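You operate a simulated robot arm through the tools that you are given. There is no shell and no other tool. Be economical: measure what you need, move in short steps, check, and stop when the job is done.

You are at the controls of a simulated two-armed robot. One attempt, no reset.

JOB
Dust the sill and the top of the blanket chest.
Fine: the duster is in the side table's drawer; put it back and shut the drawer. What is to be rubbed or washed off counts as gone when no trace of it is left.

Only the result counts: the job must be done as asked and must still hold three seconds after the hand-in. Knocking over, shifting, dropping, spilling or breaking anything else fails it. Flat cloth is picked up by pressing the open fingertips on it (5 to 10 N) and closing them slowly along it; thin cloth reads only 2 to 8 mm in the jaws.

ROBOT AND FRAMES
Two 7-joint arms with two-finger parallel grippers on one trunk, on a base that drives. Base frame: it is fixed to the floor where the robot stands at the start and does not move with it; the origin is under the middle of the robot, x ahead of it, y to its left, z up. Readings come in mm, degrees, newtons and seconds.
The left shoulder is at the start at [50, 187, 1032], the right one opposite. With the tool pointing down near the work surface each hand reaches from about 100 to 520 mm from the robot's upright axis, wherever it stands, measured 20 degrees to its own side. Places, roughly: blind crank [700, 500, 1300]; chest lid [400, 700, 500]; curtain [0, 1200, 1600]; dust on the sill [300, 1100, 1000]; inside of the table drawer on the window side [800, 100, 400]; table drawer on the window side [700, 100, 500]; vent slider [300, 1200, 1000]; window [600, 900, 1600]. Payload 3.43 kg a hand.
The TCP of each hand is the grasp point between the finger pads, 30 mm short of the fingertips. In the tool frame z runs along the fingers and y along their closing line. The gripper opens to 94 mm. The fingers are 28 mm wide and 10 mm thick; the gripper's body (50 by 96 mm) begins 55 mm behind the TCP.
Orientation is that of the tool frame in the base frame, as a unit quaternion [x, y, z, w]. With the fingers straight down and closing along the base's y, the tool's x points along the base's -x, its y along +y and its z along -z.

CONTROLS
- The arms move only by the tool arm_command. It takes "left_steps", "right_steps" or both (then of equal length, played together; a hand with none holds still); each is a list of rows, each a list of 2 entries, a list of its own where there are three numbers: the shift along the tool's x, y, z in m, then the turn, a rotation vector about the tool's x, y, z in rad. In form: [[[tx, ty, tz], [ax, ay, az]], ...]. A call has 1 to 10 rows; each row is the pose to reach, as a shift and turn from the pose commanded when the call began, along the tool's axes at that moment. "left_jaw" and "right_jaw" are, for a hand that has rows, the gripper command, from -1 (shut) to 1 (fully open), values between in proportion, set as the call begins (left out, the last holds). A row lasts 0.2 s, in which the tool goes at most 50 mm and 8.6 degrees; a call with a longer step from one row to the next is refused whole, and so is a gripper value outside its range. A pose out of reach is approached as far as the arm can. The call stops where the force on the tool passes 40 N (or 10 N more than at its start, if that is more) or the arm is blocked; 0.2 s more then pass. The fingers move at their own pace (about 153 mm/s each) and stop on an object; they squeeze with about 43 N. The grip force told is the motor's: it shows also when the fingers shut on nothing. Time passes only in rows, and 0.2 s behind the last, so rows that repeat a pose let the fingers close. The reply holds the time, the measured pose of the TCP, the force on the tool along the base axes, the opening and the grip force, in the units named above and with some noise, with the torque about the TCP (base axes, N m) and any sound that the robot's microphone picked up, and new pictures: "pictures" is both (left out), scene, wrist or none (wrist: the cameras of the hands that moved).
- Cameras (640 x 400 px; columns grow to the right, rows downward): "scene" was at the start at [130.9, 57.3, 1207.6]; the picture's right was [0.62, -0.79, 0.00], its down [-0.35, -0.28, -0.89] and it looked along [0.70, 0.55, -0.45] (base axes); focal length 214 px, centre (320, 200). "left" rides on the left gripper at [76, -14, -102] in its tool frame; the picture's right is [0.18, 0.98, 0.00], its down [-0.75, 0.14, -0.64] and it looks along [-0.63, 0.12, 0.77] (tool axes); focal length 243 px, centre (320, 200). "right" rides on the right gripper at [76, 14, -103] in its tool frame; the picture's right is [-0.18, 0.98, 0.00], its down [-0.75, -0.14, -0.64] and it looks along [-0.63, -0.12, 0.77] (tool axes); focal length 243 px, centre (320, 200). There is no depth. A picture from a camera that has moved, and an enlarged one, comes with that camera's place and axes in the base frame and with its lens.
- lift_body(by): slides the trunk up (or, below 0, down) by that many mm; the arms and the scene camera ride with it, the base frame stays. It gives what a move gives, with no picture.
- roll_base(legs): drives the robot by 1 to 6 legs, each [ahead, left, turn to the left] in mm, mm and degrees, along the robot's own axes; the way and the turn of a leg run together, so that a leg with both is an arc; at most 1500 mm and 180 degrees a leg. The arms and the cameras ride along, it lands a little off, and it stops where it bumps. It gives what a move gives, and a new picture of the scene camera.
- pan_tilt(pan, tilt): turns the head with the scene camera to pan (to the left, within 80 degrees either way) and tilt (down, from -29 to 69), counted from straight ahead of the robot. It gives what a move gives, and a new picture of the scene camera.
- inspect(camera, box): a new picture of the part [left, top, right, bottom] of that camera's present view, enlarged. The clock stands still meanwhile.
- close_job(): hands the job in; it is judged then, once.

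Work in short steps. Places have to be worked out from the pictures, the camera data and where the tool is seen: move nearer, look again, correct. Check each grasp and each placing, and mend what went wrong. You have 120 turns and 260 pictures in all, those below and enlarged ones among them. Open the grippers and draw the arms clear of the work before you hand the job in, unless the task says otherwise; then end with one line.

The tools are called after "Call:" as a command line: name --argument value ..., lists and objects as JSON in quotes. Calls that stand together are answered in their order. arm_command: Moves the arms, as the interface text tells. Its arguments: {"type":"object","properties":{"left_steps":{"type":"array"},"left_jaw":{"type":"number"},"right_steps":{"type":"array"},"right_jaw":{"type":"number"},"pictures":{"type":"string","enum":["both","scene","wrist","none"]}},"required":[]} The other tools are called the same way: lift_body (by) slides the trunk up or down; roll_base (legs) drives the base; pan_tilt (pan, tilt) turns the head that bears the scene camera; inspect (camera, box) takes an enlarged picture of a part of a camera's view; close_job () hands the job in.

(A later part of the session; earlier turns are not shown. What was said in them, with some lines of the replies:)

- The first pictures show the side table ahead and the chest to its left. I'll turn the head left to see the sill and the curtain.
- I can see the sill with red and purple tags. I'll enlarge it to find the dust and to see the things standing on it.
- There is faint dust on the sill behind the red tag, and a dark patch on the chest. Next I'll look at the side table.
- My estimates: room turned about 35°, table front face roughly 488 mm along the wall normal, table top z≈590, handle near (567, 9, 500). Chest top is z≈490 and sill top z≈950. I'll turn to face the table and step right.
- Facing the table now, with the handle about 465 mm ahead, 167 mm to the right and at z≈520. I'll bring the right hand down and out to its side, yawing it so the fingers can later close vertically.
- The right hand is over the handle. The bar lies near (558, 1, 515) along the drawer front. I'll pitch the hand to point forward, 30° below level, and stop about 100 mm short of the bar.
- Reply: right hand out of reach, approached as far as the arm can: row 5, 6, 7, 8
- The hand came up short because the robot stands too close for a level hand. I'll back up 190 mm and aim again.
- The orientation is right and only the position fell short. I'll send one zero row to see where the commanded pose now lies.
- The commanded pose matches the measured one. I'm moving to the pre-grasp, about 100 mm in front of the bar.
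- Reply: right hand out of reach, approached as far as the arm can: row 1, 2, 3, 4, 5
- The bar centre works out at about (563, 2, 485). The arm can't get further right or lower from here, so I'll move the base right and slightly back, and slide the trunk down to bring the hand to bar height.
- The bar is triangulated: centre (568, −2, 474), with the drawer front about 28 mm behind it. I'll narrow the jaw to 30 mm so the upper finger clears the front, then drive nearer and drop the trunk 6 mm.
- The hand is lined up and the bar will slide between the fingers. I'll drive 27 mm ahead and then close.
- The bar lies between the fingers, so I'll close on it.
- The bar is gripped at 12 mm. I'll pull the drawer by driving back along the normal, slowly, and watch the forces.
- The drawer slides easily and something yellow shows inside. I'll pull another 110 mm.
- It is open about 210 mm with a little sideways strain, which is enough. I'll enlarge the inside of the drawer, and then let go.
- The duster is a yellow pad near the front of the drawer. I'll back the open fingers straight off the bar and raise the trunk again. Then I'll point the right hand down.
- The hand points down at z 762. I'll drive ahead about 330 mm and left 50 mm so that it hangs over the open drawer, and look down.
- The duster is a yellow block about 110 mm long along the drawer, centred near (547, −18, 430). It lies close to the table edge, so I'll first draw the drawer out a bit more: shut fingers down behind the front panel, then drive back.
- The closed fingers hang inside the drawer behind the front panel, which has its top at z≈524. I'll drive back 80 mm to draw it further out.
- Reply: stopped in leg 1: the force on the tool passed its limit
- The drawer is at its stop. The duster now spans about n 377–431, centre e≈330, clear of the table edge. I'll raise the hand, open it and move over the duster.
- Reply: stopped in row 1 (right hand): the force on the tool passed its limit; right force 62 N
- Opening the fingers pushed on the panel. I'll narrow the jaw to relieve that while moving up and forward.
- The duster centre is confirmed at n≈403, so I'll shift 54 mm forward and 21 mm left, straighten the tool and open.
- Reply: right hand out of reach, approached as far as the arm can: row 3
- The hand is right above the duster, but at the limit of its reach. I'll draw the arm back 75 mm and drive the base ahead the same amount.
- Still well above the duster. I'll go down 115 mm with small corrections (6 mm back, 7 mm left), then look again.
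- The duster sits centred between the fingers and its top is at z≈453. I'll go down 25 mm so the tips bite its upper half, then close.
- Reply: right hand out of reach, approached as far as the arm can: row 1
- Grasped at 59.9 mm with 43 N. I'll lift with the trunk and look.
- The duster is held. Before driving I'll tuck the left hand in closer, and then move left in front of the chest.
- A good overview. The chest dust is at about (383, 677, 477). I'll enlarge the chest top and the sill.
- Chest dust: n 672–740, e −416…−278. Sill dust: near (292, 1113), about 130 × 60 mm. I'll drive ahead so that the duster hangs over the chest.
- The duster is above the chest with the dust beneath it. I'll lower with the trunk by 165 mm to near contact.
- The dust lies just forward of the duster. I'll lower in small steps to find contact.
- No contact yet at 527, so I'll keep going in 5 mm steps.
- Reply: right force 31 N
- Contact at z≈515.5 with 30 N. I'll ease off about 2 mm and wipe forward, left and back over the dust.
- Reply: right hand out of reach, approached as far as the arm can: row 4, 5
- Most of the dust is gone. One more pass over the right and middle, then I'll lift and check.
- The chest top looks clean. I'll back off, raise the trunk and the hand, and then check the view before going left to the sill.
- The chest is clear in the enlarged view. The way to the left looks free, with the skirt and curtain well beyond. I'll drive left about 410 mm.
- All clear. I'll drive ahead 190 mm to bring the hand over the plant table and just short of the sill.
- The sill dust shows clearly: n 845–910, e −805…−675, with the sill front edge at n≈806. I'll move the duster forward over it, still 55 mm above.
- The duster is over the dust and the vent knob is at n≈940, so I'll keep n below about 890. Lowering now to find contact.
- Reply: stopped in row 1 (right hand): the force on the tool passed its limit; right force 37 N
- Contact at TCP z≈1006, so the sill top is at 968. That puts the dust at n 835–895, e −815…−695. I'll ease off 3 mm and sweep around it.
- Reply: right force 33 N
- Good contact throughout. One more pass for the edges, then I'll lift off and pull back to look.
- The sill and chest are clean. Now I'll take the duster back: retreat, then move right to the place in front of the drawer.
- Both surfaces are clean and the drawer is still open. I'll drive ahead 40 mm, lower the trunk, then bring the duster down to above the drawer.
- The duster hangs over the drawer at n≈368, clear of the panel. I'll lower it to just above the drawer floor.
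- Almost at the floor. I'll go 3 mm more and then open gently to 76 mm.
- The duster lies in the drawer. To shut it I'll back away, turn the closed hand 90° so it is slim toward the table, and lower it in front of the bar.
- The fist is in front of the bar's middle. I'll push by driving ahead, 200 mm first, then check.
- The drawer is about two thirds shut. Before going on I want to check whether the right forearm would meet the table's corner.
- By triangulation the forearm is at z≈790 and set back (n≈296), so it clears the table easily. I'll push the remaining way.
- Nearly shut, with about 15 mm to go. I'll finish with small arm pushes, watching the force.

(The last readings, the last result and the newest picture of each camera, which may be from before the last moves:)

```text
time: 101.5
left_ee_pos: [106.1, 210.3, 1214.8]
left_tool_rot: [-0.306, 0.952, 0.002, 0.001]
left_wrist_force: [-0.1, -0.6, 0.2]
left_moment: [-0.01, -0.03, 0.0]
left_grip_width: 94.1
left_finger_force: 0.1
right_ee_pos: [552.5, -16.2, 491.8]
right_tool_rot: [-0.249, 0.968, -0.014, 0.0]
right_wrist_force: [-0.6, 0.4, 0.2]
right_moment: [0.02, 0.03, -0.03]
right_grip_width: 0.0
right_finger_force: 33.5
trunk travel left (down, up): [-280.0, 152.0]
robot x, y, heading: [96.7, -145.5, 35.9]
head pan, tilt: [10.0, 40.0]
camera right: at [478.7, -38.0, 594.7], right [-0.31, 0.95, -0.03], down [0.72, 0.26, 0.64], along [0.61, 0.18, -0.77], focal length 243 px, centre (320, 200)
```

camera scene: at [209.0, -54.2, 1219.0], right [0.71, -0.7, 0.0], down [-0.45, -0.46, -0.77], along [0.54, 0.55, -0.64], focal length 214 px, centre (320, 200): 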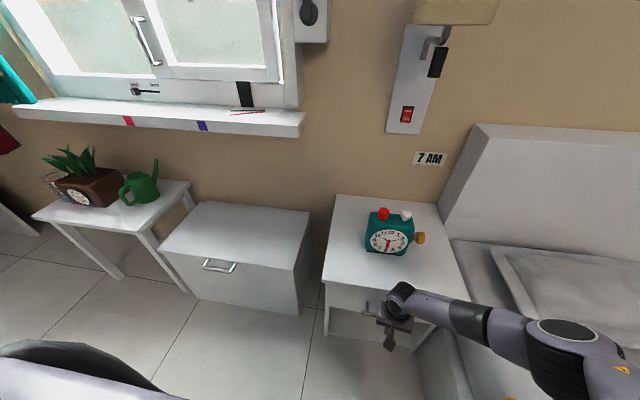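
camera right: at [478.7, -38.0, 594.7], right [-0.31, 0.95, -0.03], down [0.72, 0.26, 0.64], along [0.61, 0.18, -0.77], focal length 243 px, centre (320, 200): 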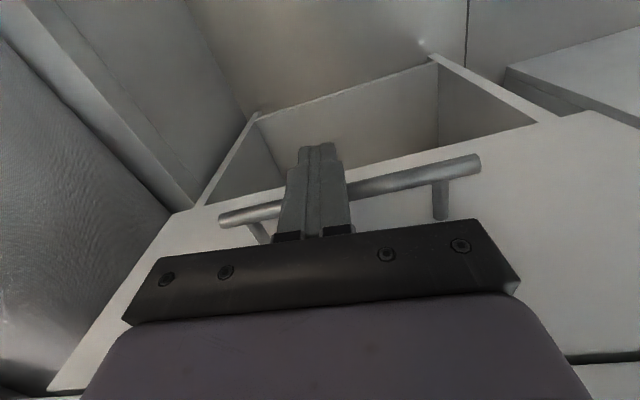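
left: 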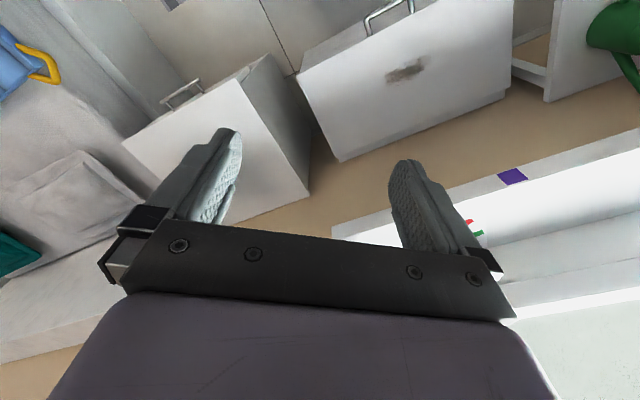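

Still no resistance at n≈441, so I'll keep nudging.

Call:
arm_command --right_steps '[[[-0.004, 0, 0], [0, 0, 0]]]' --pictures "none"

Call:
arm_command --right_steps '[[[-0.004, 0, 0], [0, 0, 0]]]' --pictures "none"

Call:
arm_command --right_steps '[[[-0.004, 0, 0], [0, 0, 0]]]' --pictures "both"

```text
time: 101.8
left_ee_pos: [106.6, 209.5, 1214.2]
left_tool_rot: [-0.307, 0.952, 0.0, 0.002]
left_wrist_force: [0.4, 0.0, -0.5]
left_moment: [0.0, -0.01, -0.01]
left_grip_width: 93.9
left_finger_force: 0.0
right_ee_pos: [555.8, -16.0, 492.4]
right_tool_rot: [-0.248, 0.969, -0.014, -0.001]
right_wrist_force: [-5.5, -2.5, 2.3]
right_moment: [-0.11, 0.04, -0.02]
right_grip_width: 0.0
right_finger_force: 32.9
trunk travel left (down, up): [-280.0, 152.0]
robot x, y, heading: [100.2, -150.4, 35.6]
head pan, tilt: [10.0, 40.0]
```

```text
time: 102.2
left_ee_pos: [105.7, 209.1, 1215.2]
left_tool_rot: [-0.306, 0.952, 0.001, 0.003]
left_wrist_force: [-0.4, -0.7, 0.0]
left_moment: [0.02, 0.02, -0.02]
left_grip_width: 93.7
left_finger_force: 0.1
right_ee_pos: [556.0, -14.9, 490.6]
right_tool_rot: [-0.249, 0.968, -0.016, -0.004]
right_wrist_force: [-22.8, -17.0, 10.5]
right_moment: [-0.39, 0.22, 0.04]
right_grip_width: 0.0
right_finger_force: 33.3
trunk travel left (down, up): [-280.0, 152.0]
robot x, y, heading: [101.0, -151.3, 35.5]
head pan, tilt: [10.0, 40.0]
```

```text
time: 102.6
left_ee_pos: [107.7, 210.1, 1215.3]
left_tool_rot: [-0.306, 0.952, 0.001, 0.001]
left_wrist_force: [0.4, 0.2, 0.4]
left_moment: [-0.04, -0.02, 0.0]
left_grip_width: 94.0
left_finger_force: 0.1
right_ee_pos: [555.5, -15.3, 489.6]
right_tool_rot: [-0.25, 0.968, -0.017, -0.007]
right_wrist_force: [-2.4, -1.6, -1.0]
right_moment: [-0.07, 0.04, 0.02]
right_grip_width: 0.0
right_finger_force: 33.9
trunk travel left (down, up): [-280.0, 152.0]
robot x, y, heading: [98.6, -152.7, 35.4]
head pan, tilt: [10.0, 40.0]
stopped in row 1 (right hand): the force on the tool passed its limit (the readings are from after the stop); the commanded pose is now the measured one
camera scene: at [208.6, -54.6, 1218.9], right [0.71, -0.7, 0.0], down [-0.45, -0.46, -0.77], along [0.54, 0.55, -0.64], focal length 214 px, centre (320, 200)
camera right: at [483.0, -35.1, 593.3], right [-0.31, 0.95, -0.03], down [0.73, 0.26, 0.63], along [0.6, 0.17, -0.78], focal length 243 px, centre (320, 200)
```

scene: 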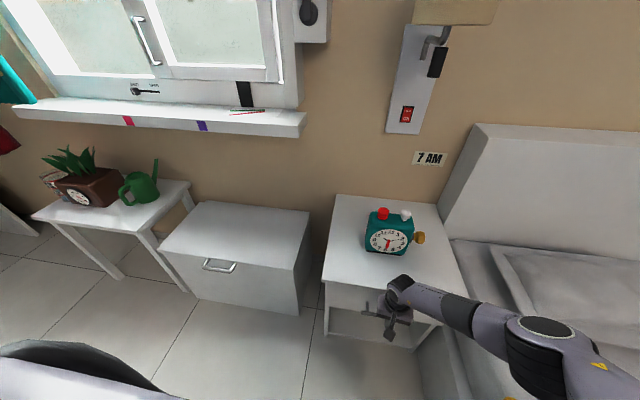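
right: 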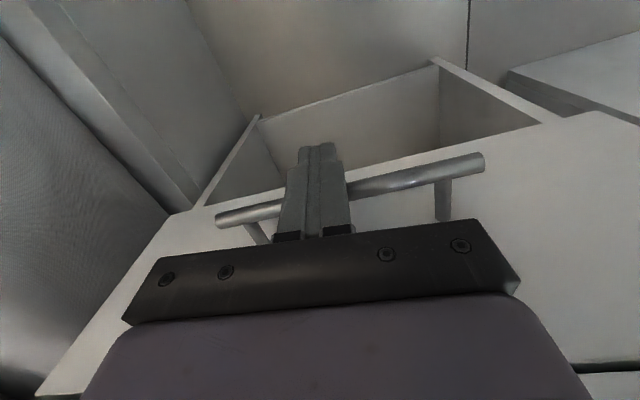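

The drawer hit its stop and is shut. I'll back off, open the gripper and check everything.

Call:
roll_base --legs '[[-250, 0, 0]]'

Call:
arm_command --right_steps '[[[0, 0, -0.04], [0, 0, 0]], [[0, 0, -0.08], [0, 0, 0]], [[0, 0, -0.12], [0, 0, 0]]]' --right_jaw 1 --pictures "none"

Call:
lift_body --by 120

Call:
inspect --camera "scene" --box '[300, 140, 480, 280]'

Call:
inspect --camera "scene" --box '[60, 60, 340, 260]'

```text
time: 104.4
left_ee_pos: [-98.5, 63.1, 1214.1]
left_tool_rot: [-0.307, 0.952, 0.001, 0.002]
left_wrist_force: [-0.7, 0.3, 0.1]
left_moment: [0.01, -0.02, -0.01]
left_grip_width: 94.0
left_finger_force: 0.1
right_ee_pos: [350.6, -161.8, 490.6]
right_tool_rot: [-0.25, 0.968, -0.017, -0.007]
right_wrist_force: [0.1, 0.3, 0.0]
right_moment: [-0.01, 0.01, 0.03]
right_grip_width: 0.0
right_finger_force: 33.4
trunk travel left (down, up): [-280.0, 152.0]
robot x, y, heading: [-103.8, -296.8, 35.6]
head pan, tilt: [10.0, 40.0]
camera scene: at [2.2, -201.9, 1219.2], right [0.71, -0.7, 0.0], down [-0.45, -0.46, -0.77], along [0.54, 0.55, -0.64], focal length 214 px, centre (320, 200)
```

scene: 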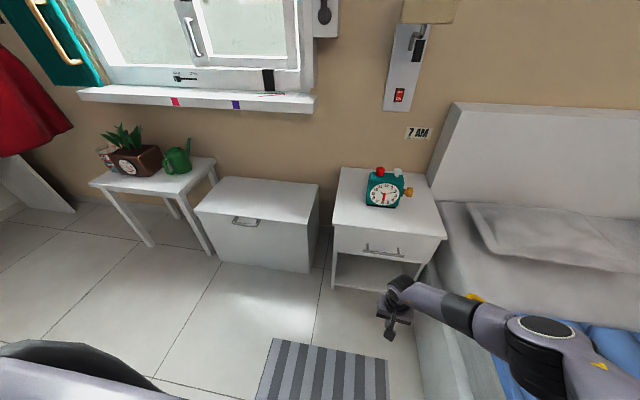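

```text
time: 105.2
left_ee_pos: [-97.7, 62.4, 1215.1]
left_tool_rot: [-0.306, 0.952, 0.002, 0.002]
left_wrist_force: [0.5, 0.8, -0.6]
left_moment: [0.0, -0.03, 0.0]
left_grip_width: 93.9
left_finger_force: 0.1
right_ee_pos: [350.8, -157.2, 612.2]
right_tool_rot: [-0.249, 0.968, -0.018, -0.008]
right_wrist_force: [0.9, -0.9, -0.5]
right_moment: [0.04, 0.01, -0.02]
right_grip_width: 94.1
right_finger_force: 0.0
trunk travel left (down, up): [-280.0, 152.0]
robot x, y, heading: [-101.5, -299.1, 35.2]
head pan, tilt: [10.0, 40.0]
```

```text
time: 106.7
left_ee_pos: [-97.2, 62.3, 1335.0]
left_tool_rot: [-0.306, 0.952, 0.001, 0.002]
left_wrist_force: [1.3, 0.8, 0.4]
left_moment: [0.01, -0.02, 0.04]
left_grip_width: 94.0
left_finger_force: 0.2
right_ee_pos: [352.1, -157.0, 731.3]
right_tool_rot: [-0.25, 0.968, -0.017, -0.007]
right_wrist_force: [0.0, -0.1, 0.3]
right_moment: [0.0, -0.01, 0.02]
right_grip_width: 94.0
right_finger_force: 0.2
trunk travel left (down, up): [-400.0, 32.0]
robot x, y, heading: [-105.2, -295.7, 35.6]
head pan, tilt: [10.0, 40.0]
```

```text
2.86 times, centred on (390, 210) of scene
camera zoom: at [2.6, -201.6, 1339.1], right [0.71, -0.7, 0.0], down [-0.45, -0.46, -0.77], along [0.54, 0.55, -0.64], focal length 613 px, centre (120, 171)
```

zoom: 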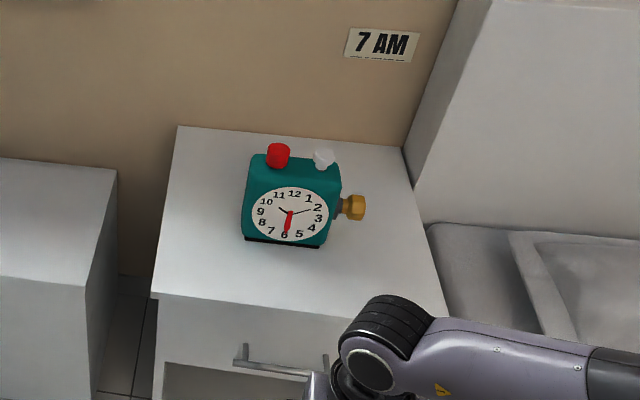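

```text
2.00 times, centred on (200, 160) of scene
camera zoom: at [2.6, -201.6, 1339.1], right [0.71, -0.7, 0.0], down [-0.45, -0.46, -0.77], along [0.54, 0.55, -0.64], focal length 429 px, centre (560, 280)
```

zoom: 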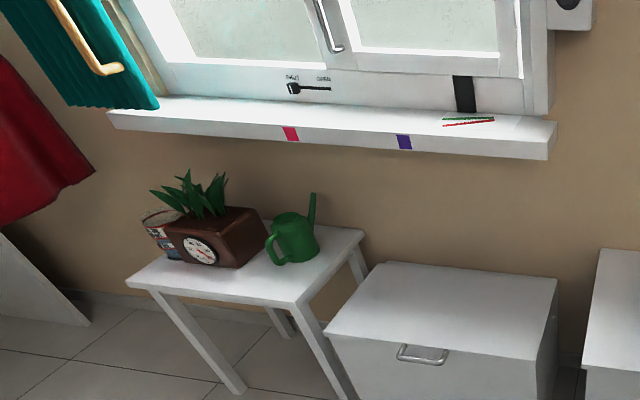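

The drawer is shut and both surfaces look clean. One last close look at both for faint traces.

Call:
inspect --camera "scene" --box '[210, 185, 350, 245]'

Call:
inspect --camera "scene" --box '[110, 95, 250, 145]'

```text
4.57 times, centred on (280, 215) of scene
camera zoom: at [2.6, -201.6, 1339.1], right [0.71, -0.7, 0.0], down [-0.45, -0.46, -0.77], along [0.54, 0.55, -0.64], focal length 980 px, centre (503, 131)
```

zoom: 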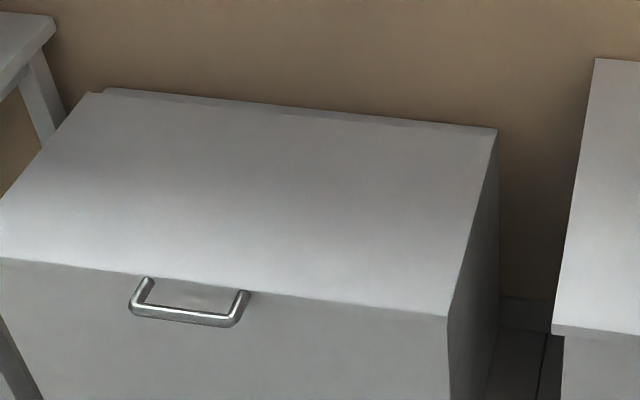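

```text
4.57 times, centred on (180, 120) of scene
camera zoom: at [2.6, -201.6, 1339.1], right [0.71, -0.7, 0.0], down [-0.45, -0.46, -0.77], along [0.54, 0.55, -0.64], focal length 980 px, centre (960, 566)
```

zoom: 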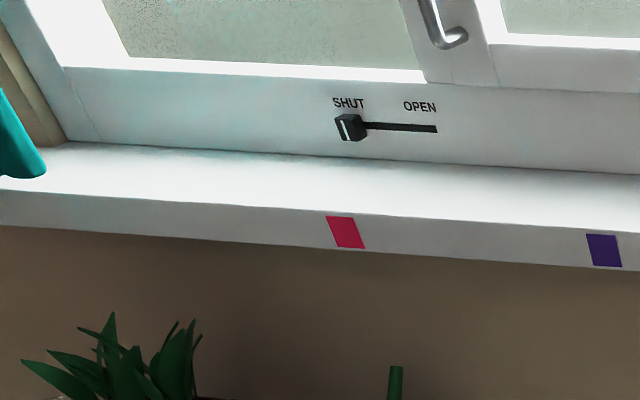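

No trace is left on the chest or the sill. The grippers are open and the arms are clear, so I'm handing in.

Call:
close_job

```text
The job is handed in.
```

The sill and the top of the blanket chest are dusted with no trace left in the final close-ups. The duster is back in the side table's drawer and the drawer is shut.
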